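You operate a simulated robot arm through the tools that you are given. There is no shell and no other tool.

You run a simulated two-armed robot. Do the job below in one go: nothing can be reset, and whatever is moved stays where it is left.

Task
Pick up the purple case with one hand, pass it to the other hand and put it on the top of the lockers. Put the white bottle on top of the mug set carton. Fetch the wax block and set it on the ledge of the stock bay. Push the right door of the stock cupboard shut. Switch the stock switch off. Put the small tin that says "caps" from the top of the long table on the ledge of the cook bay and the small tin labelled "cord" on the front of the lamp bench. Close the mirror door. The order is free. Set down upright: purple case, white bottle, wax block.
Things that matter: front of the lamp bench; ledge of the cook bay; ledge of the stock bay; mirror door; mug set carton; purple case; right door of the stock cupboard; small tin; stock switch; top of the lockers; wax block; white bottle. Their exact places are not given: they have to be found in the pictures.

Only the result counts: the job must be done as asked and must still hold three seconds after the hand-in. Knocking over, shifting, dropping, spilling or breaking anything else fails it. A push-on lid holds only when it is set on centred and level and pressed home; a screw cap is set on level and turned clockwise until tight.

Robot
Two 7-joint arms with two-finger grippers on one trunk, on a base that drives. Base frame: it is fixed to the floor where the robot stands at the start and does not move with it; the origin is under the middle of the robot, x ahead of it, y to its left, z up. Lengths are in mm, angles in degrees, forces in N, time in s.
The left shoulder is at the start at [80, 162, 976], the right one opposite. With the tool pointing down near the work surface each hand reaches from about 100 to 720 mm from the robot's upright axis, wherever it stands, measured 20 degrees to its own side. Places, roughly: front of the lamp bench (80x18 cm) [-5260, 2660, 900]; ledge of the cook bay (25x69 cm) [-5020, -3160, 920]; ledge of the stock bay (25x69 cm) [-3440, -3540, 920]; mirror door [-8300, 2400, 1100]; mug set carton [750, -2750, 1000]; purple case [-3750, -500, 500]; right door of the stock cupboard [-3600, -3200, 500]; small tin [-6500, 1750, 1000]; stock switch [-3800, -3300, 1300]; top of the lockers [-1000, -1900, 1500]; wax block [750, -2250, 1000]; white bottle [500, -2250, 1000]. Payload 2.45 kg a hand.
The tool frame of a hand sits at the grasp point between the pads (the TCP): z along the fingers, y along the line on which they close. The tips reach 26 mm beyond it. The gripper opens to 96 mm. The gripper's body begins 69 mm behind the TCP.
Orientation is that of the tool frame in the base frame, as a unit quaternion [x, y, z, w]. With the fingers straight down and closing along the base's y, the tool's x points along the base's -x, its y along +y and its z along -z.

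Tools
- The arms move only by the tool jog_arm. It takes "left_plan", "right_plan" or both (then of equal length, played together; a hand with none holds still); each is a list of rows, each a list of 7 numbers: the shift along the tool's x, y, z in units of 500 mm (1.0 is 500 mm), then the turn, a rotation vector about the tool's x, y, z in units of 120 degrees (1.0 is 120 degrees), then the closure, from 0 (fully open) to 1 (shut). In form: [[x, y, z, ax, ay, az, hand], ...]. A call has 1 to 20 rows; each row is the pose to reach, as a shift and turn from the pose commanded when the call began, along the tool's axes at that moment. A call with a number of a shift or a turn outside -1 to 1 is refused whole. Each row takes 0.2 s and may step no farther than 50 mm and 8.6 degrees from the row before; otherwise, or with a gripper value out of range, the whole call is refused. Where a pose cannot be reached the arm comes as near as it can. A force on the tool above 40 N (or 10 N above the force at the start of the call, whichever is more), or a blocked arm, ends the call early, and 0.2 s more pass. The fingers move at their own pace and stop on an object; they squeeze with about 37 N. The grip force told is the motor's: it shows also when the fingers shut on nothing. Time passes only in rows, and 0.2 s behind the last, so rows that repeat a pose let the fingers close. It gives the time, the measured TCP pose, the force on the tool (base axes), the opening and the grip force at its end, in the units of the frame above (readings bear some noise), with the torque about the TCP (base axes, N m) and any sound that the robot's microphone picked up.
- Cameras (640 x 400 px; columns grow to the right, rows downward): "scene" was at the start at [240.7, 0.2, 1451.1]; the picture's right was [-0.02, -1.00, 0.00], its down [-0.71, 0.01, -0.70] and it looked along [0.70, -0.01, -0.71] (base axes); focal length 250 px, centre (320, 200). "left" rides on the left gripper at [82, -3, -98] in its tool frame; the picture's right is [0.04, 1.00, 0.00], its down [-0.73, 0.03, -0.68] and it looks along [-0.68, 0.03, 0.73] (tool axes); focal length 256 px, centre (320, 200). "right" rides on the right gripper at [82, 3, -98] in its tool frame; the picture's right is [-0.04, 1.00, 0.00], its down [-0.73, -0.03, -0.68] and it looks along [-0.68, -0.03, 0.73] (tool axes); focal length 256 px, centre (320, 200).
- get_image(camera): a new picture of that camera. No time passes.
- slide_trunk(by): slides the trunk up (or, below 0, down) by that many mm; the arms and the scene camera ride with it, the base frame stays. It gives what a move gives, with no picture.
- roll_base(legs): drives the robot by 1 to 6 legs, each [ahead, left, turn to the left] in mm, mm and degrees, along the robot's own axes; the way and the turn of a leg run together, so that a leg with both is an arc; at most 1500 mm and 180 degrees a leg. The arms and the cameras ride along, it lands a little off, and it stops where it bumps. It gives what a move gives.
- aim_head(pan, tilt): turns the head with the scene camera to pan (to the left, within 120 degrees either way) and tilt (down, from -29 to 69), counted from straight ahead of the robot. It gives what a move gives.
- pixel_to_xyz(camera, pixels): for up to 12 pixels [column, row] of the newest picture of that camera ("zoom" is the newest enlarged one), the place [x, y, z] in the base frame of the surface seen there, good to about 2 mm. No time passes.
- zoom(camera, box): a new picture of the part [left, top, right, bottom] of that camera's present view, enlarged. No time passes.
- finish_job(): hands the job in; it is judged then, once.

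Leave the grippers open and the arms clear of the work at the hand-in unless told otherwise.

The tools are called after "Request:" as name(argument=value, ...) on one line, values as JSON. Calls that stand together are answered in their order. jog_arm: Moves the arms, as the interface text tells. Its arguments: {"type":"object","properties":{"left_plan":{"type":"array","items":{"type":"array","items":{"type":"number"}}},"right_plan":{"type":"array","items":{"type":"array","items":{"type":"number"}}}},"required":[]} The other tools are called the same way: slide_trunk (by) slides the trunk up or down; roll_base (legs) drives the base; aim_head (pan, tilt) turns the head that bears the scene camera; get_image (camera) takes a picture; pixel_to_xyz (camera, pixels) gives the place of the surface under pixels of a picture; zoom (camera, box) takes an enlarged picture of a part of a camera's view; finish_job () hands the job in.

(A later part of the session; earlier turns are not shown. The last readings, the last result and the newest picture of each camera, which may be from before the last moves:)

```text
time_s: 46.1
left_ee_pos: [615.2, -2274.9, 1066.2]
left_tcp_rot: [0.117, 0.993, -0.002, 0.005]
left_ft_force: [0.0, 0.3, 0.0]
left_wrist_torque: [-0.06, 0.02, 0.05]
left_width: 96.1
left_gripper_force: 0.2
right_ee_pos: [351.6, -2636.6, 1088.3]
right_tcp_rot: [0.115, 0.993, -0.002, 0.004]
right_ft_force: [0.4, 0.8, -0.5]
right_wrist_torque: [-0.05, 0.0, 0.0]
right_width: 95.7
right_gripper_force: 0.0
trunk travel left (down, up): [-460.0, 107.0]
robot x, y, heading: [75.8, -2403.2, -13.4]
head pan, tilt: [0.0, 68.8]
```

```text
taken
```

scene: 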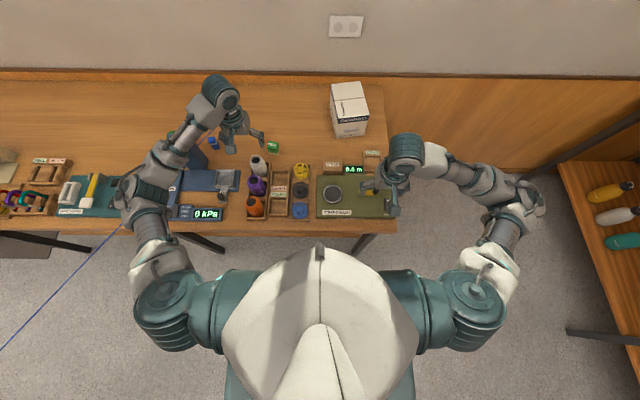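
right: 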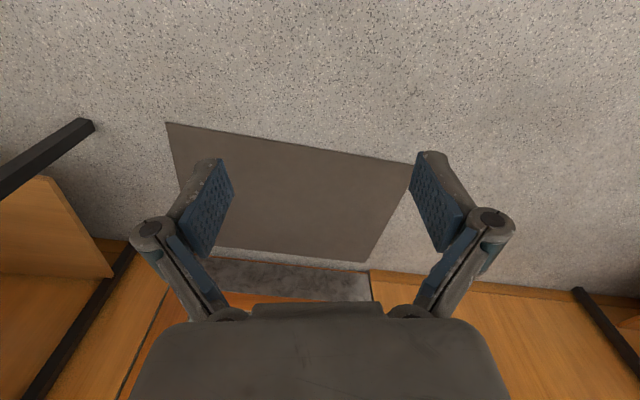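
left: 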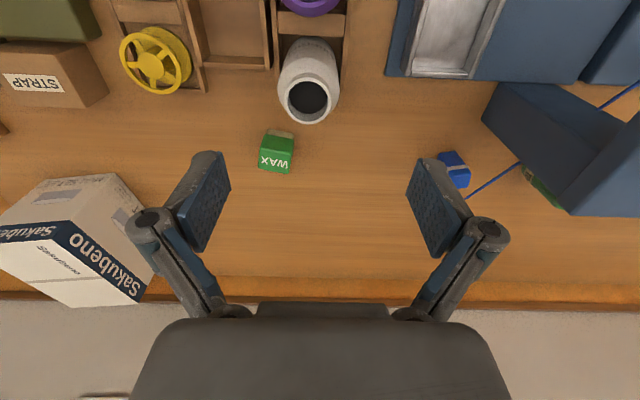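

The bottle's rim shows at (308,97); it should be at (320,100) when I'm right over it. Before correcting, I hold still for a few rows to see how steady the readings are.

Request:
jog_arm(left_plan=[[0.006, -0.0186, 0, 0, 0, 0, 0], [0.006, -0.0186, 0, 0, 0, 0, 0], [0.006, -0.0186, 0, 0, 0, 0, 0]])

Request:
jog_arm(left_plan=[[0, 0, 0, 0, 0, 0, 0], [0, 0, 0, 0, 0, 0, 0]])

Request:
get_image(camera="left")

```text
time_s: 46.9
left_ee_pos: [609.6, -2285.5, 1067.2]
left_tcp_rot: [0.117, 0.993, -0.002, 0.005]
left_ft_force: [-0.3, 1.3, 0.0]
left_wrist_torque: [-0.03, 0.0, -0.01]
left_width: 96.2
left_gripper_force: 0.0
right_ee_pos: [352.1, -2637.5, 1089.7]
right_tcp_rot: [0.116, 0.993, -0.001, 0.005]
right_ft_force: [-0.4, 0.2, -0.1]
right_wrist_torque: [-0.05, 0.01, -0.02]
right_width: 96.1
right_gripper_force: 0.1
trunk travel left (down, up): [-460.0, 107.0]
robot x, y, heading: [73.9, -2402.2, -13.3]
head pan, tilt: [0.0, 68.8]
```

```text
time_s: 47.5
left_ee_pos: [603.5, -2306.4, 1069.7]
left_tcp_rot: [0.118, 0.993, 0.006, 0.006]
left_ft_force: [-1.0, -0.7, -0.1]
left_wrist_torque: [0.07, 0.02, 0.02]
left_width: 96.0
left_gripper_force: 0.1
right_ee_pos: [344.7, -2658.5, 1086.6]
right_tcp_rot: [0.116, 0.993, 0.006, 0.005]
right_ft_force: [-0.3, 0.0, -0.1]
right_wrist_torque: [0.01, 0.01, -0.02]
right_width: 96.1
right_gripper_force: 0.0
trunk travel left (down, up): [-460.0, 107.0]
robot x, y, heading: [71.3, -2408.8, -13.4]
head pan, tilt: [0.0, 68.8]
```

```text
taken
```

left: 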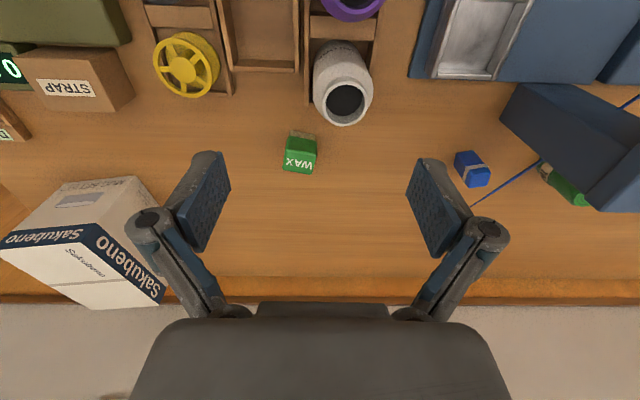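

The whole robot leaned a bit sideways (about 20 mm at hand height) between two readings. I sample more still readings to understand this.

Request:
jog_arm(left_plan=[[0, 0, 0, 0, 0, 0, 0]])

Request:
jog_arm(left_plan=[[0, 0, 0, 0, 0, 0, 0]])

Request:
jog_arm(left_plan=[[0, 0, 0, 0, 0, 0, 0]])

Request:
jog_arm(left_plan=[[0, 0, 0, 0, 0, 0, 0]])

Request:
jog_arm(left_plan=[[0, 0, 0, 0, 0, 0, 0]])

Request:
jog_arm(left_plan=[[0, 0, 0, 0, 0, 0, 0]])

```text
time_s: 47.9
left_ee_pos: [609.3, -2286.6, 1065.8]
left_tcp_rot: [0.116, 0.993, -0.002, 0.005]
left_ft_force: [-0.1, 0.2, 1.0]
left_wrist_torque: [-0.06, 0.02, 0.02]
left_width: 96.2
left_gripper_force: 0.0
right_ee_pos: [350.5, -2637.8, 1089.6]
right_tcp_rot: [0.116, 0.993, -0.002, 0.006]
right_ft_force: [-0.7, 0.3, 0.0]
right_wrist_torque: [-0.07, 0.0, 0.0]
right_width: 96.3
right_gripper_force: 0.0
trunk travel left (down, up): [-460.0, 107.0]
robot x, y, heading: [70.8, -2405.4, -13.2]
head pan, tilt: [0.0, 68.8]
```

```text
time_s: 48.3
left_ee_pos: [604.4, -2305.6, 1070.4]
left_tcp_rot: [0.119, 0.993, 0.006, 0.005]
left_ft_force: [0.3, -0.1, -0.4]
left_wrist_torque: [0.04, 0.0, 0.03]
left_width: 96.1
left_gripper_force: 0.0
right_ee_pos: [346.1, -2658.5, 1087.0]
right_tcp_rot: [0.116, 0.993, 0.005, 0.005]
right_ft_force: [-0.1, 0.2, -0.3]
right_wrist_torque: [0.05, -0.02, -0.01]
right_width: 95.9
right_gripper_force: 0.2
trunk travel left (down, up): [-460.0, 107.0]
robot x, y, heading: [73.7, -2408.6, -13.2]
head pan, tilt: [0.0, 68.8]
```

```text
time_s: 48.7
left_ee_pos: [607.1, -2291.1, 1068.0]
left_tcp_rot: [0.117, 0.993, 0.0, 0.005]
left_ft_force: [-0.1, 0.1, 0.4]
left_wrist_torque: [-0.02, 0.01, -0.03]
left_width: 96.0
left_gripper_force: 0.0
right_ee_pos: [349.2, -2643.0, 1088.6]
right_tcp_rot: [0.115, 0.993, 0.001, 0.005]
right_ft_force: [0.2, 0.3, -1.0]
right_wrist_torque: [-0.04, -0.01, 0.03]
right_width: 96.0
right_gripper_force: 0.1
trunk travel left (down, up): [-460.0, 107.0]
robot x, y, heading: [72.5, -2406.9, -13.2]
head pan, tilt: [0.0, 68.8]
```

```text
time_s: 49.1
left_ee_pos: [605.3, -2298.9, 1067.1]
left_tcp_rot: [0.117, 0.993, 0.003, 0.005]
left_ft_force: [0.2, -0.1, 0.5]
left_wrist_torque: [0.01, 0.01, -0.03]
left_width: 96.2
left_gripper_force: 0.1
right_ee_pos: [348.5, -2651.1, 1087.7]
right_tcp_rot: [0.116, 0.993, 0.002, 0.005]
right_ft_force: [0.5, -0.4, 0.4]
right_wrist_torque: [0.0, 0.0, 0.0]
right_width: 96.0
right_gripper_force: 0.1
trunk travel left (down, up): [-460.0, 107.0]
robot x, y, heading: [71.6, -2409.9, -13.1]
head pan, tilt: [0.0, 68.8]
```

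```text
time_s: 49.5
left_ee_pos: [606.4, -2298.8, 1068.0]
left_tcp_rot: [0.118, 0.993, 0.004, 0.005]
left_ft_force: [0.1, -0.2, -0.7]
left_wrist_torque: [0.01, -0.02, -0.03]
left_width: 95.8
left_gripper_force: 0.0
right_ee_pos: [347.6, -2651.0, 1086.9]
right_tcp_rot: [0.115, 0.993, 0.003, 0.006]
right_ft_force: [-0.3, 0.9, 0.9]
right_wrist_torque: [0.0, 0.03, -0.02]
right_width: 96.1
right_gripper_force: 0.1
trunk travel left (down, up): [-460.0, 107.0]
robot x, y, heading: [70.6, -2404.7, -13.0]
head pan, tilt: [0.0, 68.8]
```

```text
time_s: 49.9
left_ee_pos: [607.3, -2291.1, 1067.7]
left_tcp_rot: [0.117, 0.993, 0.001, 0.006]
left_ft_force: [-0.3, 0.0, -0.6]
left_wrist_torque: [-0.04, 0.02, -0.02]
left_width: 96.2
left_gripper_force: 0.0
right_ee_pos: [350.0, -2643.8, 1087.3]
right_tcp_rot: [0.116, 0.993, 0.0, 0.005]
right_ft_force: [0.2, -0.5, -0.5]
right_wrist_torque: [-0.01, 0.0, -0.01]
right_width: 95.9
right_gripper_force: 0.1
trunk travel left (down, up): [-460.0, 107.0]
robot x, y, heading: [71.4, -2407.1, -13.1]
head pan, tilt: [0.0, 68.8]
```

The robot rocks slowly sideways after a move and the rocking dies out. I'll wait to settle before fine work and move more gently.

Request:
jog_arm(left_plan=[[0, 0, 0, 0, 0, 0, 0], [0, 0, 0, 0, 0, 0, 0], [0, 0, 0, 0, 0, 0, 0], [0, 0, 0, 0, 0, 0, 0], [0, 0, 0, 0, 0, 0, 0], [0, 0, 0, 0, 0, 0, 0], [0, 0, 0, 0, 0, 0, 0], [0, 0, 0, 0, 0, 0, 0], [0, 0, 0, 0, 0, 0, 0], [0, 0, 0, 0, 0, 0, 0], [0, 0, 0, 0, 0, 0, 0], [0, 0, 0, 0, 0, 0, 0], [0, 0, 0, 0, 0, 0, 0], [0, 0, 0, 0, 0, 0, 0], [0, 0, 0, 0, 0, 0, 0]])

Request:
jog_arm(left_plan=[[0, 0, 0, 0, 0, 0, 0]])

Request:
jog_arm(left_plan=[[0, 0, 0, 0, 0, 0, 0]])

Request:
jog_arm(left_plan=[[0, 0, 0, 0, 0, 0, 0]])

```text
time_s: 53.1
left_ee_pos: [606.5, -2296.3, 1068.5]
left_tcp_rot: [0.118, 0.993, 0.003, 0.004]
left_ft_force: [-0.4, -0.4, 0.1]
left_wrist_torque: [-0.01, -0.02, 0.02]
left_width: 95.9
left_gripper_force: 0.1
right_ee_pos: [347.7, -2649.7, 1087.7]
right_tcp_rot: [0.116, 0.993, 0.002, 0.006]
right_ft_force: [0.2, -0.3, 0.0]
right_wrist_torque: [0.01, 0.01, -0.01]
right_width: 96.1
right_gripper_force: 0.1
trunk travel left (down, up): [-460.0, 107.0]
robot x, y, heading: [71.8, -2404.4, -13.0]
head pan, tilt: [0.0, 68.8]
```

```text
time_s: 53.5
left_ee_pos: [606.4, -2295.5, 1068.5]
left_tcp_rot: [0.118, 0.993, 0.003, 0.006]
left_ft_force: [0.0, -0.2, -0.2]
left_wrist_torque: [0.01, -0.03, 0.0]
left_width: 96.0
left_gripper_force: 0.1
right_ee_pos: [347.5, -2648.2, 1087.5]
right_tcp_rot: [0.116, 0.993, 0.002, 0.005]
right_ft_force: [-0.8, -0.2, 0.8]
right_wrist_torque: [0.02, 0.04, -0.01]
right_width: 96.0
right_gripper_force: 0.1
trunk travel left (down, up): [-460.0, 107.0]
robot x, y, heading: [70.2, -2410.7, -13.0]
head pan, tilt: [0.0, 68.8]
```

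```text
time_s: 53.9
left_ee_pos: [606.2, -2295.9, 1068.2]
left_tcp_rot: [0.118, 0.993, 0.003, 0.005]
left_ft_force: [0.2, -0.1, 0.4]
left_wrist_torque: [0.02, 0.01, 0.01]
left_width: 96.3
left_gripper_force: 0.0
right_ee_pos: [348.1, -2650.3, 1088.3]
right_tcp_rot: [0.116, 0.993, 0.002, 0.006]
right_ft_force: [-0.8, 0.5, 0.3]
right_wrist_torque: [-0.04, -0.02, -0.03]
right_width: 96.0
right_gripper_force: 0.1
trunk travel left (down, up): [-460.0, 107.0]
robot x, y, heading: [72.2, -2407.0, -13.2]
head pan, tilt: [0.0, 68.8]
```

```text
time_s: 54.3
left_ee_pos: [606.2, -2295.8, 1068.3]
left_tcp_rot: [0.117, 0.993, 0.002, 0.005]
left_ft_force: [0.4, 0.3, 0.5]
left_wrist_torque: [-0.02, 0.02, 0.03]
left_width: 96.0
left_gripper_force: 0.0
right_ee_pos: [347.4, -2648.4, 1087.1]
right_tcp_rot: [0.115, 0.993, 0.003, 0.005]
right_ft_force: [0.5, 0.0, 0.3]
right_wrist_torque: [-0.02, -0.02, 0.01]
right_width: 96.0
right_gripper_force: 0.1
trunk travel left (down, up): [-460.0, 107.0]
robot x, y, heading: [69.5, -2409.5, -13.4]
head pan, tilt: [0.0, 68.8]
```

Settled. A picture to check alignment with the bottle.

Request:
get_image(camera="left")

Request:
pixel_to_xyz(camera="left", pixels=[[321, 100], [350, 100], [336, 86], [336, 118], [316, 75], [364, 75]])

```text
taken
```

left: 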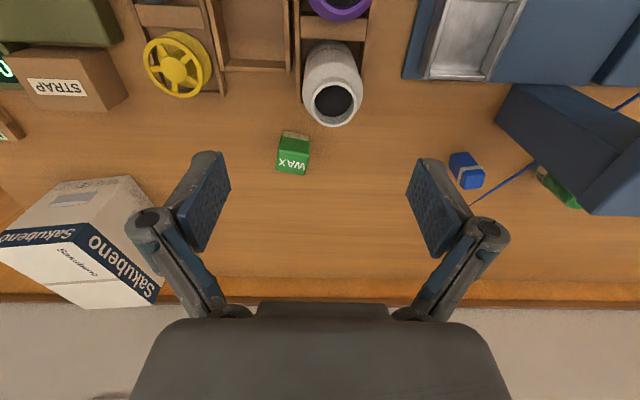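

```text
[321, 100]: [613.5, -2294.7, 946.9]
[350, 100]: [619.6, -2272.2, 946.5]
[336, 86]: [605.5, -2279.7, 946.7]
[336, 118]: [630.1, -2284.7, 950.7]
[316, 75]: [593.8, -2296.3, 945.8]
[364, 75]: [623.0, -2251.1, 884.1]
```

The rim sits at (333,102); I shift 12 mm to the left and 3 forward, then go slowly down so that the pads reach z≈925, with the tips above the tray's walls (885).

Request:
jog_arm(left_plan=[[-0.002, 0.008, 0, 0, 0, 0, 0], [-0.004, 0.016, 0, 0, 0, 0, 0], [-0.006, 0.024, 0, 0, 0, 0, 0], [-0.006, 0.024, 0.01, 0, 0, 0, 0], [-0.006, 0.024, 0.03, 0, 0, 0, 0], [-0.006, 0.024, 0.06, 0, 0, 0, 0], [-0.006, 0.024, 0.09, 0, 0, 0, 0], [-0.006, 0.024, 0.11, 0, 0, 0, 0], [-0.006, 0.024, 0.12, 0, 0, 0, 0], [-0.006, 0.024, 0.12, 0, 0, 0, 0], [-0.006, 0.024, 0.12, 0, 0, 0, 0], [-0.006, 0.024, 0.12, 0, 0, 0, 0], [-0.006, 0.024, 0.12, 0, 0, 0, 0], [-0.006, 0.024, 0.12, 0, 0, 0, 0], [-0.006, 0.024, 0.12, 0, 0, 0, 0]])

Request:
get_image(camera="left")

```text
time_s: 57.5
left_ee_pos: [611.6, -2287.7, 1006.5]
left_tcp_rot: [0.117, 0.993, 0.002, 0.005]
left_ft_force: [0.2, 0.3, 0.5]
left_wrist_torque: [0.01, 0.01, 0.04]
left_width: 96.3
left_gripper_force: 0.0
right_ee_pos: [347.4, -2648.5, 1087.8]
right_tcp_rot: [0.115, 0.993, 0.002, 0.005]
right_ft_force: [-0.6, 0.4, 0.3]
right_wrist_torque: [0.02, -0.03, 0.0]
right_width: 96.1
right_gripper_force: 0.2
trunk travel left (down, up): [-460.0, 107.0]
robot x, y, heading: [71.7, -2408.8, -13.1]
head pan, tilt: [0.0, 68.8]
```

```text
taken
```

left: 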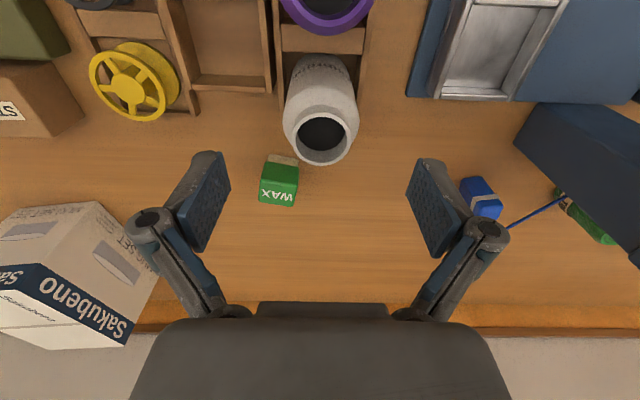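

Aligned well (rim centre (321,134)). I go down another 80 mm to z≈926 and close.

Request:
jog_arm(left_plan=[[0.001, 0.002, 0.02, 0, 0, 0, 0], [0.001, 0.002, 0.05, 0, 0, 0, 0], [0.001, 0.002, 0.08, 0, 0, 0, 0], [0.001, 0.002, 0.11, 0, 0, 0, 0], [0.001, 0.002, 0.14, 0, 0, 0, 0], [0.001, 0.002, 0.16, 0, 0, 0, 0], [0.001, 0.002, 0.16, 0, 0, 0, 0], [0.001, 0.002, 0.16, 0, 0, 0, 0], [0.001, 0.002, 0.16, 0, 0, 0, 0], [0.001, 0.002, 0.16, 0, 0, 0, 0]])

Request:
get_image(camera="left")

```text
time_s: 59.7
left_ee_pos: [615.2, -2286.7, 926.9]
left_tcp_rot: [0.118, 0.993, 0.002, 0.005]
left_ft_force: [0.6, -0.5, 0.2]
left_wrist_torque: [0.01, 0.03, 0.01]
left_width: 95.8
left_gripper_force: 0.1
right_ee_pos: [348.2, -2648.1, 1088.2]
right_tcp_rot: [0.116, 0.993, 0.002, 0.005]
right_ft_force: [0.0, -0.3, 0.3]
right_wrist_torque: [0.02, -0.01, 0.01]
right_width: 96.2
right_gripper_force: 0.1
trunk travel left (down, up): [-460.0, 107.0]
robot x, y, heading: [73.1, -2410.4, -13.1]
head pan, tilt: [0.0, 68.8]
```

```text
taken
```

left: 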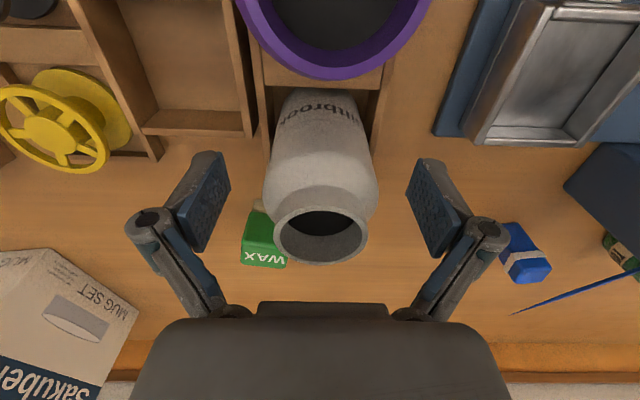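

The bottle is centred between the pads. I close the hand.

Request:
jog_arm(left_plan=[[0, 0, 0, 0, 0, 0, 0.3], [0, 0, 0, 0, 0, 0, 0.4], [0, 0, 0, 0, 0, 0, 0.6], [0, 0, 0, 0, 0, 0, 1], [0, 0, 0, 0, 0, 0, 1], [0, 0, 0, 0, 0, 0, 1]])

Request:
get_image(camera="left")

```text
time_s: 61.1
left_ee_pos: [614.3, -2286.6, 927.9]
left_tcp_rot: [0.118, 0.993, 0.003, 0.005]
left_ft_force: [-0.2, 1.1, 1.6]
left_wrist_torque: [-0.02, 0.09, -0.01]
left_width: 53.5
left_gripper_force: 36.8
right_ee_pos: [347.2, -2648.1, 1087.8]
right_tcp_rot: [0.116, 0.993, 0.002, 0.005]
right_ft_force: [0.2, -1.6, 0.0]
right_wrist_torque: [0.02, -0.02, 0.01]
right_width: 96.0
right_gripper_force: 0.1
trunk travel left (down, up): [-460.0, 107.0]
robot x, y, heading: [72.9, -2408.1, -13.2]
head pan, tilt: [0.0, 68.8]
```

```text
taken
```

left: 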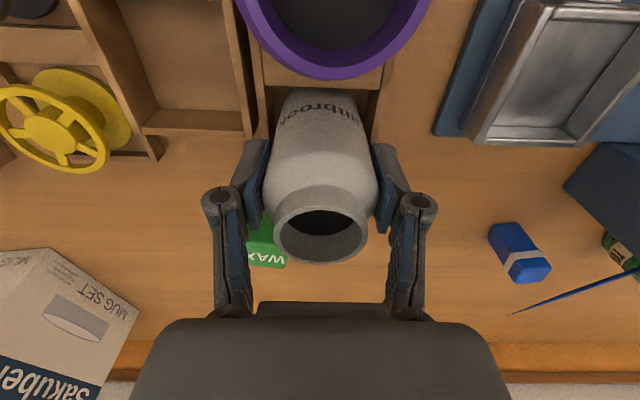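

Held: 53.5 mm wide, 37 N. I lift it slowly by 170 mm.

Request:
jog_arm(left_plan=[[0, 0, -0.01, 0, 0, 0, 1], [0, 0, -0.03, 0, 0, 0, 1], [0, 0, -0.06, 0, 0, 0, 1], [0, 0, -0.1, 0, 0, 0, 1], [0, 0, -0.15, 0, 0, 0, 1], [0, 0, -0.2, 0, 0, 0, 1], [0, 0, -0.25, 0, 0, 0, 1], [0, 0, -0.29, 0, 0, 0, 1], [0, 0, -0.32, 0, 0, 0, 1], [0, 0, -0.34, 0, 0, 0, 1], [0, 0, -0.34, 0, 0, 0, 1], [0, 0, -0.34, 0, 0, 0, 1], [0, 0, -0.34, 0, 0, 0, 1]])

Request:
get_image(camera="scene")

Request:
get_image(camera="left")

Request:
pixel_to_xyz(camera="scene", pixels=[[355, 250], [212, 248], [94, 249], [340, 232], [60, 255], [383, 232]])

```text
time_s: 63.9
left_ee_pos: [611.2, -2282.9, 1098.0]
left_tcp_rot: [0.117, 0.993, 0.002, 0.005]
left_ft_force: [0.6, -0.6, -2.0]
left_wrist_torque: [0.01, 0.01, -0.01]
left_width: 53.0
left_gripper_force: 37.2
right_ee_pos: [348.8, -2648.6, 1087.5]
right_tcp_rot: [0.116, 0.993, 0.002, 0.005]
right_ft_force: [0.6, -0.3, 0.1]
right_wrist_torque: [0.01, 0.03, 0.0]
right_width: 96.0
right_gripper_force: 0.1
trunk travel left (down, up): [-460.0, 107.0]
robot x, y, heading: [70.9, -2404.9, -13.2]
head pan, tilt: [0.0, 68.8]
```

```text
taken
```

scene: 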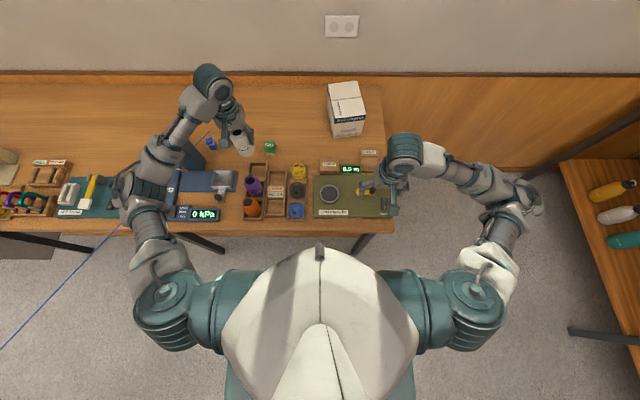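

```text
taken
```

left: 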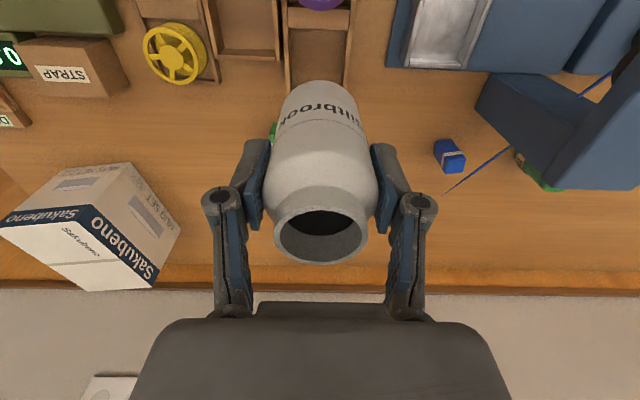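

```text
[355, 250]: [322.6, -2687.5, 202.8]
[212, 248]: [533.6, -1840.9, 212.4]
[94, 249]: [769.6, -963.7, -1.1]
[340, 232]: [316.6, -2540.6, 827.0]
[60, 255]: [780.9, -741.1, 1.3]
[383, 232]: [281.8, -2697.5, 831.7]
```

The bottle hangs upright in the hand (about 2 N). The carton is too far for this hand from here; I want to move right. I check the free room on the right side by measuring the kitchen bench.

Request:
aim_head(pan=-60, tilt=35)

Request:
get_image(camera="scene")

Request:
pixel_to_xyz(camera="scene", pixels=[[100, 100], [200, 130], [300, 150], [400, 170], [150, 200], [300, 250], [450, 200], [250, 80], [380, 100], [520, 200], [600, 250], [330, 60]])

```text
time_s: 65.2
left_ee_pos: [612.0, -2283.8, 1098.2]
left_tcp_rot: [0.117, 0.993, 0.002, 0.006]
left_ft_force: [-0.8, -0.4, -1.9]
left_wrist_torque: [-0.02, 0.03, -0.04]
left_width: 53.4
left_gripper_force: 36.9
right_ee_pos: [348.7, -2648.3, 1087.5]
right_tcp_rot: [0.116, 0.993, 0.002, 0.006]
right_ft_force: [0.5, -0.6, 0.1]
right_wrist_torque: [-0.01, 0.0, 0.0]
right_width: 95.9
right_gripper_force: 0.0
trunk travel left (down, up): [-460.0, 107.0]
robot x, y, heading: [72.5, -2406.6, -13.2]
head pan, tilt: [-60.0, 35.0]
```

```text
taken
```

scene: 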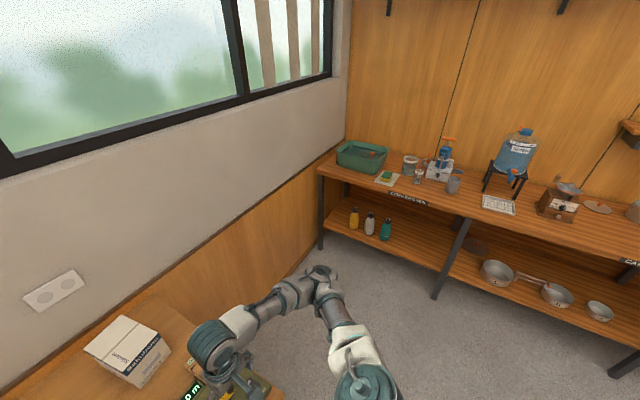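

```text
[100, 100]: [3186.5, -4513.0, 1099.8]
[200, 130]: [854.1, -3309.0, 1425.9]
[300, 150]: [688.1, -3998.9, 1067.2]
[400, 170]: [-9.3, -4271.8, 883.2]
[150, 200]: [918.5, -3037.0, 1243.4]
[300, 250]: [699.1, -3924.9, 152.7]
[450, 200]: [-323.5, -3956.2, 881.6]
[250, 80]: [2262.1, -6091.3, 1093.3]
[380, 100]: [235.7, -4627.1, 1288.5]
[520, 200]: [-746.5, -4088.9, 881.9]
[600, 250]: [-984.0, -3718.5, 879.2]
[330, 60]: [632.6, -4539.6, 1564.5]
```

The bench is far off (y≈-3900), so there's room. I drive 215 to the right and 45 nearer, gently, then try to reach the carton with the left hand.

Request:
roll_base(legs=[[0, -215, 0], [45, 0, 0]])

Request:
jog_arm(left_plan=[[0, 0, 0, 0, 0, 0, 1], [0, 0, 0, 0, 0, 0, 1], [0, 0, 0, 0, 0, 0, 1], [0, 0, 0, 0, 0, 0, 1], [0, 0, 0, 0, 0, 0, 1], [0, 0, 0, 0, 0, 0, 1], [0, 0, 0, 0, 0, 0, 1], [0, 0, 0, 0, 0, 0, 1], [0, 0, 0, 0, 0, 0, 1], [0, 0, 0, 0, 0, 0, 1], [0, 0, 0, 0, 0, 0, 1], [0, 0, 0, 0, 0, 0, 1]])

Request:
aim_head(pan=0, tilt=55)

Request:
get_image(camera="scene")

Request:
get_image(camera="left")

```text
time_s: 67.3
left_ee_pos: [600.6, -2501.3, 1101.0]
left_tcp_rot: [0.117, 0.993, 0.001, 0.009]
left_ft_force: [-0.5, -0.3, -1.4]
left_wrist_torque: [-0.03, 0.01, 0.0]
left_width: 52.9
left_gripper_force: 37.0
right_ee_pos: [337.2, -2867.3, 1088.2]
right_tcp_rot: [0.115, 0.993, 0.003, 0.009]
right_ft_force: [-1.0, 0.4, 0.7]
right_wrist_torque: [-0.03, -0.01, -0.02]
right_width: 96.0
right_gripper_force: 0.0
trunk travel left (down, up): [-460.0, 107.0]
robot x, y, heading: [68.1, -2626.9, -13.1]
head pan, tilt: [-60.0, 35.0]
```

```text
time_s: 70.0
left_ee_pos: [602.8, -2506.7, 1100.8]
left_tcp_rot: [0.117, 0.993, 0.003, 0.007]
left_ft_force: [-0.4, -0.2, -2.9]
left_wrist_torque: [-0.01, -0.02, -0.02]
left_width: 53.2
left_gripper_force: 36.7
right_ee_pos: [340.9, -2872.6, 1088.2]
right_tcp_rot: [0.115, 0.993, 0.003, 0.007]
right_ft_force: [-0.1, -0.6, 0.5]
right_wrist_torque: [-0.03, -0.02, 0.0]
right_width: 96.0
right_gripper_force: 0.2
trunk travel left (down, up): [-460.0, 107.0]
robot x, y, heading: [71.9, -2629.3, -13.0]
head pan, tilt: [-60.0, 35.0]
```

```text
time_s: 71.2
left_ee_pos: [607.4, -2488.6, 1098.2]
left_tcp_rot: [0.116, 0.993, -0.003, 0.005]
left_ft_force: [-0.4, -0.9, -1.5]
left_wrist_torque: [-0.02, 0.0, -0.03]
left_width: 53.2
left_gripper_force: 36.9
right_ee_pos: [345.2, -2854.9, 1089.5]
right_tcp_rot: [0.114, 0.993, -0.004, 0.006]
right_ft_force: [-0.6, 0.4, -0.7]
right_wrist_torque: [0.01, -0.02, 0.0]
right_width: 95.8
right_gripper_force: 0.1
trunk travel left (down, up): [-460.0, 107.0]
robot x, y, heading: [67.3, -2625.4, -13.2]
head pan, tilt: [0.0, 55.0]
```

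```text
taken
```

scene: 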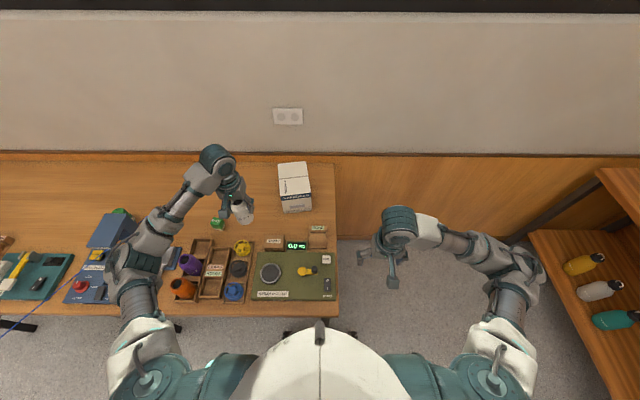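

```text
taken
```

left: 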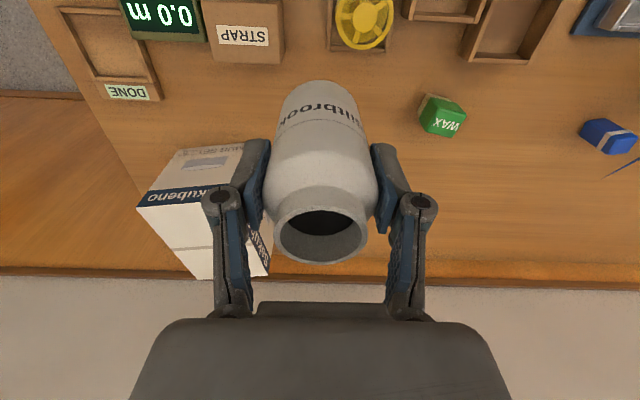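

I let the sway die and try moving the bottle over the carton's top (aim (770,-2676)), staying high.

Request:
jog_arm(left_plan=[[0, 0, 0, 0, 0, 0, 1], [0, 0, 0, 0, 0, 0, 1], [0, 0, 0, 0, 0, 0, 1], [-0.012, -0.007, 0, 0, 0, 0, 1], [-0.036, -0.022, 0, 0, 0, 0, 1], [-0.075, -0.045, 0, 0, 0, 0, 1], [-0.12, -0.075, 0, 0, 0, 0, 1], [-0.17, -0.105, 0, 0, 0, 0, 1], [-0.22, -0.14, 0, 0, 0, 0, 1], [-0.27, -0.17, 0, 0, 0, 0, 1], [-0.32, -0.2, 0, 0, 0, 0, 1], [-0.36, -0.225, 0, 0, 0, 0, 1], [-0.385, -0.24, 0, 0, 0, 0, 1], [-0.4, -0.25, 0, 0, 0, 0, 1], [-0.404, -0.252, 0, 0, 0, 0, 1], [-0.404, -0.252, 0, 0, 0, 0, 1], [-0.404, -0.252, 0, 0, 0, 0, 1], [-0.404, -0.252, 0, 0, 0, 0, 1], [-0.404, -0.252, 0, 0, 0, 0, 1], [-0.404, -0.252, 0, 0, 0, 0, 1]])

Request:
get_image(camera="left")

Request:
get_image(camera="scene")

```text
time_s: 75.5
left_ee_pos: [761.9, -2655.1, 1100.6]
left_tcp_rot: [0.116, 0.993, 0.001, 0.007]
left_ft_force: [0.1, 0.0, -1.2]
left_wrist_torque: [0.0, -0.01, -0.01]
left_width: 52.8
left_gripper_force: 37.1
left hand out of reach, approached as far as the arm can: row 13, 14, 15, 16, 17, 18, 19, 20
right_ee_pos: [343.3, -2862.4, 1089.0]
right_tcp_rot: [0.114, 0.993, -0.001, 0.007]
right_ft_force: [0.5, 0.1, -0.4]
right_wrist_torque: [0.04, -0.01, 0.04]
right_width: 96.2
right_gripper_force: 0.1
trunk travel left (down, up): [-460.0, 107.0]
robot x, y, heading: [68.1, -2626.2, -12.9]
head pan, tilt: [0.0, 55.0]
```

```text
taken
```

left: 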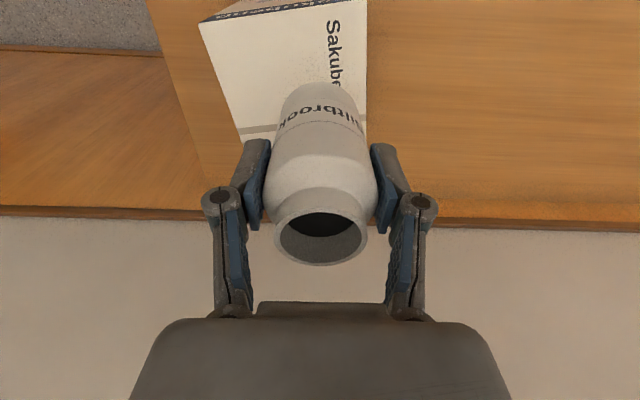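

```text
taken
```

scene: 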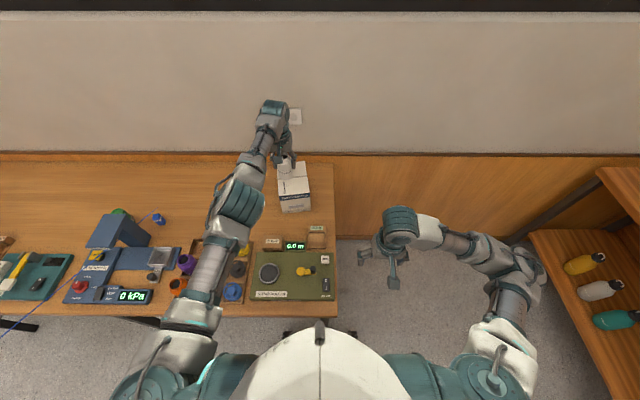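

The bottle hangs over the carton's top, about 18 mm left of the middle. I shift the base 20 mm right and settle.

Request:
roll_base(legs=[[0, -20, 0]])

Request:
jog_arm(left_plan=[[0, 0, 0, 0, 0, 0, 1], [0, 0, 0, 0, 0, 0, 1], [0, 0, 0, 0, 0, 0, 1], [0, 0, 0, 0, 0, 0, 1], [0, 0, 0, 0, 0, 0, 1], [0, 0, 0, 0, 0, 0, 1], [0, 0, 0, 0, 0, 0, 1], [0, 0, 0, 0, 0, 0, 1], [0, 0, 0, 0, 0, 0, 1], [0, 0, 0, 0, 0, 0, 1], [0, 0, 0, 0, 0, 0, 1], [0, 0, 0, 0, 0, 0, 1]])

Request:
get_image(camera="left")

Request:
zoom(camera="scene", box=[240, 130, 340, 220])

```text
time_s: 76.2
left_ee_pos: [759.1, -2678.2, 1099.6]
left_tcp_rot: [0.116, 0.993, 0.001, 0.006]
left_ft_force: [0.6, -0.8, -2.1]
left_wrist_torque: [0.02, -0.03, 0.01]
left_width: 53.1
left_gripper_force: 37.0
right_ee_pos: [336.7, -2885.6, 1088.4]
right_tcp_rot: [0.115, 0.993, 0.0, 0.008]
right_ft_force: [0.2, -0.4, 0.4]
right_wrist_torque: [0.01, 0.0, -0.01]
right_width: 95.9
right_gripper_force: 0.1
trunk travel left (down, up): [-460.0, 107.0]
robot x, y, heading: [63.3, -2647.1, -13.1]
head pan, tilt: [0.0, 55.0]
```

```text
time_s: 78.8
left_ee_pos: [758.7, -2681.8, 1103.3]
left_tcp_rot: [0.118, 0.993, 0.001, 0.008]
left_ft_force: [0.3, -1.1, -2.4]
left_wrist_torque: [0.04, 0.0, -0.01]
left_width: 53.2
left_gripper_force: 37.1
right_ee_pos: [333.4, -2886.9, 1088.5]
right_tcp_rot: [0.115, 0.993, 0.0, 0.009]
right_ft_force: [-0.4, -0.9, 0.1]
right_wrist_torque: [0.09, -0.02, -0.01]
right_width: 96.1
right_gripper_force: 0.1
trunk travel left (down, up): [-460.0, 107.0]
robot x, y, heading: [62.7, -2642.0, -12.9]
head pan, tilt: [0.0, 55.0]
```

```text
taken
```

left: 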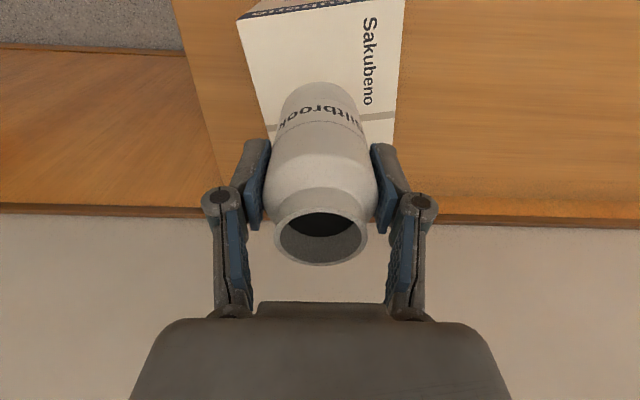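

```text
4.44 times, centred on (290, 175) of scene
```

zoom: 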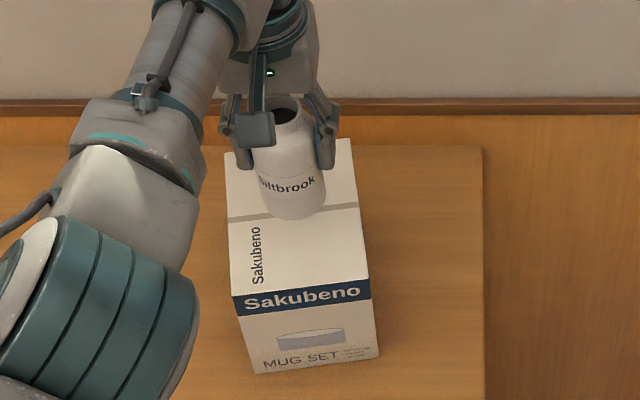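

The bottle is well over the carton's top. I lower it slowly by 44 mm to just above the top.

Request:
jog_arm(left_plan=[[0, 0, 0.006, 0, 0, 0, 1], [0, 0, 0.016, 0, 0, 0, 1], [0, 0, 0.03, 0, 0, 0, 1], [0, 0, 0.045, 0, 0, 0, 1], [0, 0, 0.06, 0, 0, 0, 1], [0, 0, 0.074, 0, 0, 0, 1], [0, 0, 0.083, 0, 0, 0, 1], [0, 0, 0.088, 0, 0, 0, 1], [0, 0, 0.088, 0, 0, 0, 1], [0, 0, 0.088, 0, 0, 0, 1], [0, 0, 0.088, 0, 0, 0, 1], [0, 0, 0.088, 0, 0, 0, 1], [0, 0, 0.088, 0, 0, 0, 1], [0, 0, 0.088, 0, 0, 0, 1]])

Request:
zoom(camera="scene", box=[240, 130, 340, 220])

Request:
get_image(camera="left")

```text
time_s: 81.8
left_ee_pos: [760.7, -2674.1, 1060.1]
left_tcp_rot: [0.116, 0.993, -0.002, 0.008]
left_ft_force: [0.4, 0.7, -2.3]
left_wrist_torque: [0.06, -0.02, -0.01]
left_width: 53.1
left_gripper_force: 36.9
right_ee_pos: [336.5, -2876.8, 1090.2]
right_tcp_rot: [0.114, 0.993, -0.004, 0.008]
right_ft_force: [-0.1, -0.5, 0.6]
right_wrist_torque: [-0.01, -0.01, -0.04]
right_width: 95.9
right_gripper_force: 0.0
trunk travel left (down, up): [-460.0, 107.0]
robot x, y, heading: [59.8, -2648.5, -13.1]
head pan, tilt: [0.0, 55.0]
```

```text
4.44 times, centred on (290, 175) of scene
```

zoom: 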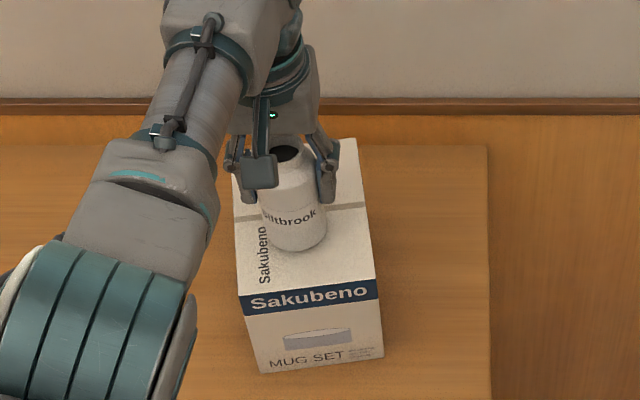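

```text
taken
```

left: 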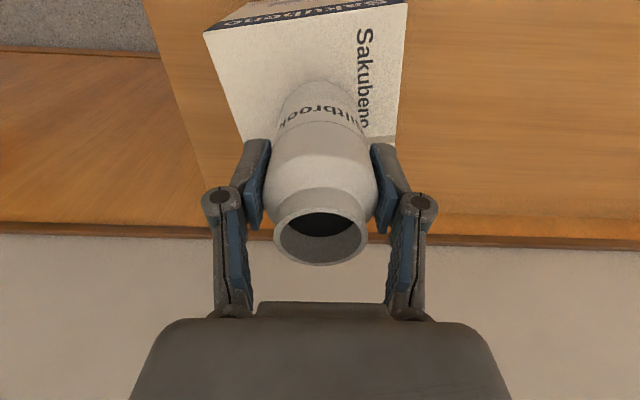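

I let the rocking die, then go down in tiny steps until the scale shows contact.

Request:
jog_arm(left_plan=[[0, 0, 0, 0, 0, 0, 1], [0, 0, 0, 0, 0, 0, 1], [0, 0, 0, 0, 0, 0, 1], [0, 0, 0, 0, 0, 0, 1], [0, 0, 0, 0, 0, 0, 1], [0, 0, 0, 0, 0, 0, 1], [0, 0, 0, 0, 0, 0, 1], [0, 0, 0, 0, 0, 0, 1], [0, 0, 0.002, 0, 0, 0, 1], [0, 0, 0.004, 0, 0, 0, 1], [0, 0, 0.006, 0, 0, 0, 1], [0, 0, 0.006, 0, 0, 0, 1], [0, 0, 0.006, 0, 0, 0, 1]])

Request:
jog_arm(left_plan=[[0, 0, 0.002, 0, 0, 0, 1], [0, 0, 0.004, 0, 0, 0, 1], [0, 0, 0.006, 0, 0, 0, 1], [0, 0, 0.006, 0, 0, 0, 1]])

```text
time_s: 84.6
left_ee_pos: [760.7, -2671.2, 1055.5]
left_tcp_rot: [0.117, 0.993, -0.002, 0.008]
left_ft_force: [0.3, -0.6, -1.2]
left_wrist_torque: [0.01, 0.0, 0.0]
left_width: 53.2
left_gripper_force: 36.9
right_ee_pos: [336.0, -2877.3, 1090.5]
right_tcp_rot: [0.115, 0.993, -0.004, 0.008]
right_ft_force: [0.6, -1.0, 0.2]
right_wrist_torque: [-0.02, 0.0, 0.01]
right_width: 95.9
right_gripper_force: 0.1
trunk travel left (down, up): [-460.0, 107.0]
robot x, y, heading: [61.7, -2648.9, -13.3]
head pan, tilt: [0.0, 55.0]
```

```text
time_s: 85.6
left_ee_pos: [760.7, -2669.2, 1051.8]
left_tcp_rot: [0.117, 0.993, -0.004, 0.008]
left_ft_force: [0.0, -0.7, 0.6]
left_wrist_torque: [0.04, 0.01, 0.03]
left_width: 53.1
left_gripper_force: 37.1
right_ee_pos: [335.7, -2873.8, 1091.8]
right_tcp_rot: [0.115, 0.993, -0.005, 0.008]
right_ft_force: [-0.3, 0.9, 0.2]
right_wrist_torque: [0.01, -0.03, 0.04]
right_width: 96.0
right_gripper_force: 0.0
trunk travel left (down, up): [-460.0, 107.0]
robot x, y, heading: [61.4, -2645.5, -12.8]
head pan, tilt: [0.0, 55.0]
```

The downward pull went from about -2 to +0.6 N: first touch. One more mm or two to seat it.

Request:
jog_arm(left_plan=[[0, 0, 0.002, 0, 0, 0, 1], [0, 0, 0.004, 0, 0, 0, 1], [0, 0, 0.004, 0, 0, 0, 1]])

Request:
zoom(camera="scene", box=[240, 130, 340, 220])

```text
time_s: 86.4
left_ee_pos: [759.9, -2669.9, 1051.1]
left_tcp_rot: [0.117, 0.993, -0.004, 0.009]
left_ft_force: [4.2, -3.2, 10.2]
left_wrist_torque: [0.06, -0.23, -0.1]
left_width: 53.0
left_gripper_force: 36.8
right_ee_pos: [335.8, -2874.3, 1091.0]
right_tcp_rot: [0.114, 0.993, -0.004, 0.007]
right_ft_force: [-0.2, -0.1, -0.3]
right_wrist_torque: [0.01, 0.03, -0.03]
right_width: 96.1
right_gripper_force: 0.0
trunk travel left (down, up): [-460.0, 107.0]
robot x, y, heading: [61.8, -2647.0, -13.1]
head pan, tilt: [0.0, 55.0]
```

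```text
4.44 times, centred on (290, 175) of scene
```

zoom: 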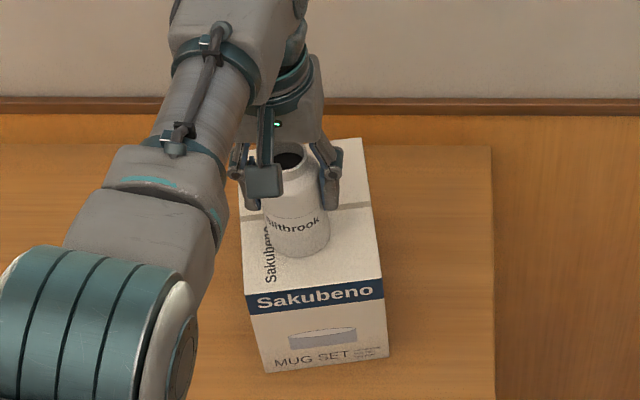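

It stands on the carton (10 N up). I open the fingers gently.

Request:
jog_arm(left_plan=[[0, 0, 0.002, 0, 0, 0, 0.42], [0, 0, 0.002, 0, 0, 0, 0.4], [0, 0, 0.002, 0, 0, 0, 0.35], [0, 0, 0.002, 0, 0, 0, 0.25], [0, 0, 0.002, 0, 0, 0, 0.1], [0, 0, 0.002, 0, 0, 0, 0], [0, 0, 0.002, 0, 0, 0, 0], [0, 0, 0.002, 0, 0, 0, 0]])

Request:
get_image(camera="left")

Request:
zoom(camera="scene", box=[240, 130, 340, 220])

```text
time_s: 88.2
left_ee_pos: [759.7, -2669.6, 1048.9]
left_tcp_rot: [0.116, 0.993, -0.003, 0.008]
left_ft_force: [0.5, 0.9, -0.3]
left_wrist_torque: [0.0, -0.02, 0.03]
left_width: 96.4
left_gripper_force: 0.0
right_ee_pos: [336.7, -2874.1, 1091.6]
right_tcp_rot: [0.114, 0.993, -0.005, 0.009]
right_ft_force: [0.1, 0.0, 0.1]
right_wrist_torque: [0.03, 0.0, 0.01]
right_width: 95.8
right_gripper_force: 0.0
trunk travel left (down, up): [-460.0, 107.0]
robot x, y, heading: [67.4, -2644.7, -12.9]
head pan, tilt: [0.0, 55.0]
```

```text
taken
```

left: 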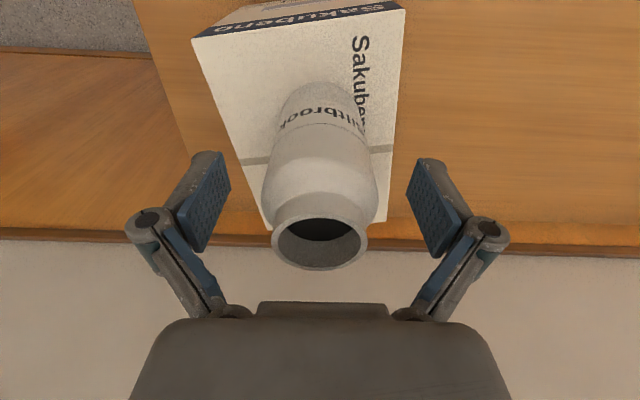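

```text
4.44 times, centred on (290, 175) of scene
```

zoom: 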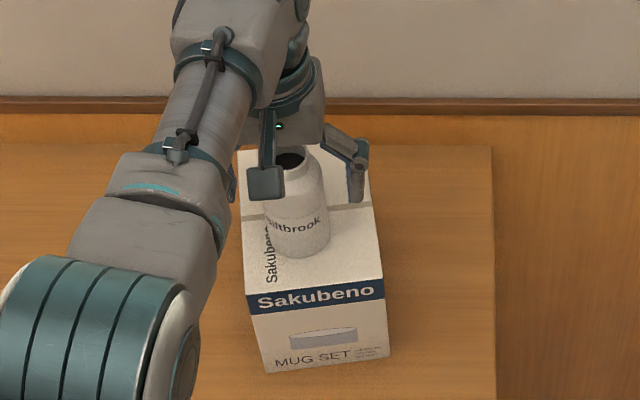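

Released; the bottle stands upright. I lift the hand straight up, well clear of the bottle.

Request:
jog_arm(left_plan=[[0, 0, -0.01, 0, 0, 0, 0], [0, 0, -0.03, 0, 0, 0, 0], [0, 0, -0.06, 0, 0, 0, 0], [0, 0, -0.1, 0, 0, 0, 0], [0, 0, -0.14, 0, 0, 0, 0], [0, 0, -0.18, 0, 0, 0, 0], [0, 0, -0.2, 0, 0, 0, 0], [0.02, 0.01, -0.21, 0, 0, 0, 0], [0.05, 0.03, -0.21, 0, 0, 0, 0], [0.1, 0.06, -0.21, 0, 0, 0, 0], [0.16, 0.1, -0.21, 0, 0, 0, 0], [0.22, 0.14, -0.21, 0, 0, 0, 0], [0.28, 0.18, -0.21, 0, 0, 0, 0], [0.32, 0.2, -0.21, 0, 0, 0, 0], [0.35, 0.21, -0.21, 0, 0, 0, 0], [0.36, 0.21, -0.21, 0, 0, 0, 0]])

Request:
get_image(camera="scene")

```text
time_s: 91.6
left_ee_pos: [782.0, -2575.4, 1166.4]
left_tcp_rot: [0.116, 0.993, -0.004, 0.006]
left_ft_force: [-0.1, 0.3, 0.1]
left_wrist_torque: [0.01, -0.01, -0.03]
left_width: 95.9
left_gripper_force: 0.1
left hand out of reach, approached as far as the arm can: row 8, 9, 10, 11, 12, 13, 14, 15, 16
right_ee_pos: [336.3, -2872.3, 1091.4]
right_tcp_rot: [0.114, 0.993, -0.005, 0.008]
right_ft_force: [0.7, -0.7, 1.0]
right_wrist_torque: [0.0, -0.02, 0.03]
right_width: 96.0
right_gripper_force: 0.0
trunk travel left (down, up): [-460.0, 107.0]
robot x, y, heading: [65.9, -2647.2, -12.9]
head pan, tilt: [0.0, 55.0]
```

```text
taken
```

scene: 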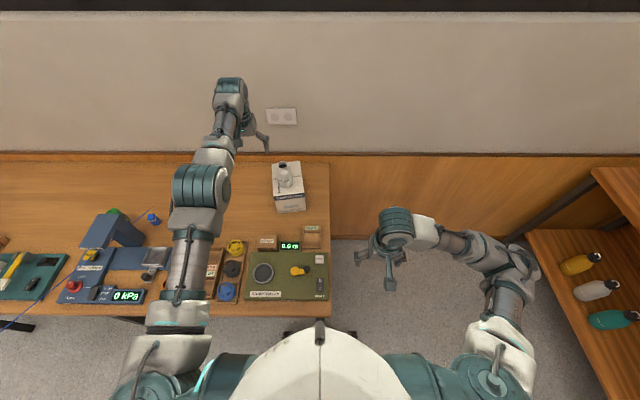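

The arm is stretched out and lagged behind. I call it back: first a little down and back toward the robot.

Request:
jog_arm(left_plan=[[0, 0, 0, 0, 0, 0, 0], [0, 0, 0, 0, 0, 0, 0]])

Request:
get_image(camera="left")

```text
time_s: 92.2
left_ee_pos: [781.6, -2575.5, 1166.0]
left_tcp_rot: [0.116, 0.993, -0.003, 0.007]
left_ft_force: [-0.1, -0.1, -0.3]
left_wrist_torque: [-0.02, 0.05, 0.0]
left_width: 96.0
left_gripper_force: 0.1
right_ee_pos: [335.9, -2874.1, 1090.8]
right_tcp_rot: [0.115, 0.993, -0.005, 0.008]
right_ft_force: [-1.0, 0.3, -0.2]
right_wrist_torque: [0.02, 0.03, 0.01]
right_width: 96.0
right_gripper_force: 0.1
trunk travel left (down, up): [-460.0, 107.0]
robot x, y, heading: [61.6, -2645.9, -13.0]
head pan, tilt: [0.0, 55.0]
```

```text
taken
```

left: 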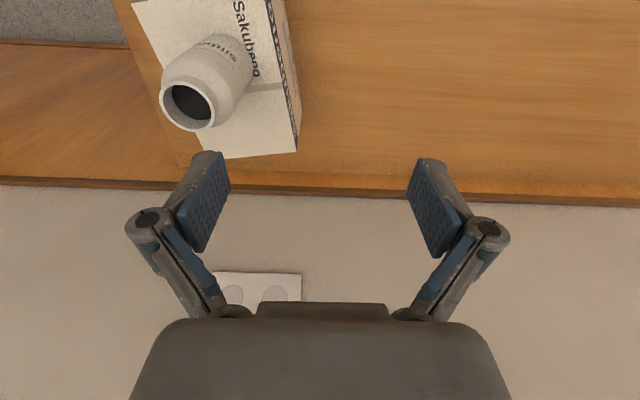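

Now back toward the robot (tool x) in gentle steps.

Request:
jog_arm(left_plan=[[0.01, 0, 0, 0, 0, 0, 0], [0.03, 0, 0, 0, 0, 0, 0], [0.06, 0, 0, 0, 0, 0, 0], [0.1, 0, 0, 0, 0, 0, 0], [0.15, 0.01, 0, 0, 0, 0, 0], [0.2, 0.02, 0, 0, 0, 0, 0], [0.25, 0.03, 0, 0, 0, 0, 0], [0.29, 0.03, 0, 0, 0, 0, 0], [0.3, 0.03, 0, 0, 0, 0, 0]])

Request:
get_image(camera="scene")

```text
time_s: 94.2
left_ee_pos: [784.5, -2555.2, 1185.2]
left_tcp_rot: [0.116, 0.993, -0.004, 0.006]
left_ft_force: [0.2, -1.0, -0.3]
left_wrist_torque: [-0.02, 0.05, -0.02]
left_width: 95.7
left_gripper_force: 0.0
left hand out of reach, approached as far as the arm can: row 1, 2, 3, 4, 5, 6, 7, 8, 9
right_ee_pos: [336.4, -2873.8, 1091.4]
right_tcp_rot: [0.114, 0.993, -0.006, 0.008]
right_ft_force: [0.4, -0.3, -0.1]
right_wrist_torque: [0.0, -0.01, 0.0]
right_width: 96.2
right_gripper_force: 0.2
trunk travel left (down, up): [-460.0, 107.0]
robot x, y, heading: [58.8, -2648.4, -13.3]
head pan, tilt: [0.0, 55.0]
```

```text
taken
```

scene: 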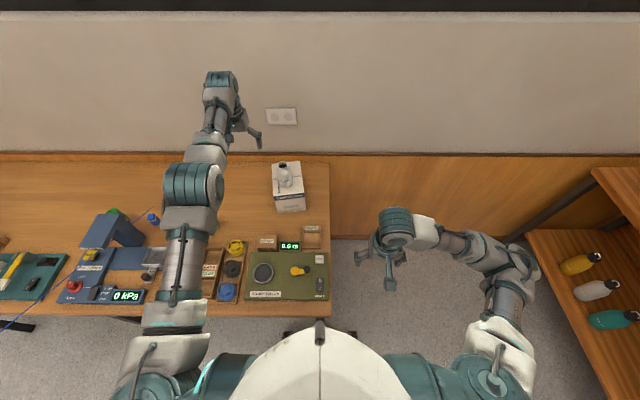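

The tool-down posture is limited when the hand is this high near the shoulder's height; so I first go down (staying left of the bottle, tips above the carton) and then back.

Request:
jog_arm(left_plan=[[0, 0.01, 0.02, 0, 0, 0, 0], [0, 0.03, 0.05, 0, 0, 0, 0], [0, 0.05, 0.09, 0, 0, 0, 0], [0, 0.08, 0.13, 0, 0, 0, 0], [0, 0.1, 0.17, 0, 0, 0, 0], [0.02, 0.1, 0.2, 0, 0, 0, 0], [0.05, 0.1, 0.2, 0, 0, 0, 0], [0.1, 0.1, 0.2, 0, 0, 0, 0], [0.15, 0.1, 0.2, 0, 0, 0, 0], [0.2, 0.1, 0.2, 0, 0, 0, 0], [0.24, 0.1, 0.2, 0, 0, 0, 0], [0.25, 0.1, 0.2, 0, 0, 0, 0]])

Request:
get_image(camera="scene")

```text
time_s: 96.8
left_ee_pos: [799.7, -2494.0, 1078.1]
left_tcp_rot: [0.115, 0.993, -0.005, 0.006]
left_ft_force: [0.3, -0.7, -0.9]
left_wrist_torque: [-0.01, 0.02, 0.02]
left_width: 96.0
left_gripper_force: 0.0
left hand out of reach, approached as far as the arm can: row 6, 7, 8, 9, 10, 11, 12
right_ee_pos: [335.1, -2872.9, 1091.5]
right_tcp_rot: [0.115, 0.993, -0.006, 0.007]
right_ft_force: [-0.6, -0.1, -0.2]
right_wrist_torque: [0.01, 0.02, -0.03]
right_width: 95.8
right_gripper_force: 0.1
trunk travel left (down, up): [-460.0, 107.0]
robot x, y, heading: [61.9, -2647.5, -13.1]
head pan, tilt: [0.0, 55.0]
```

```text
taken
```

scene: 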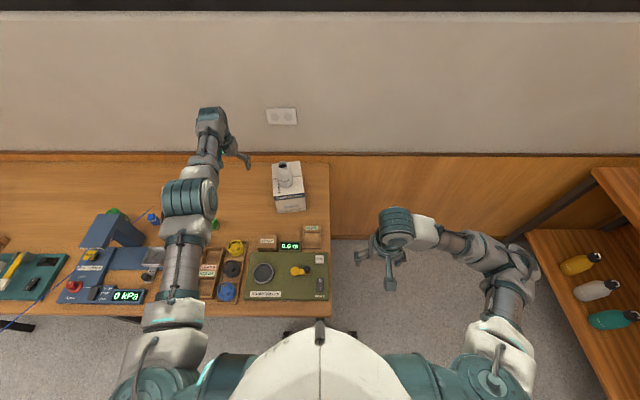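

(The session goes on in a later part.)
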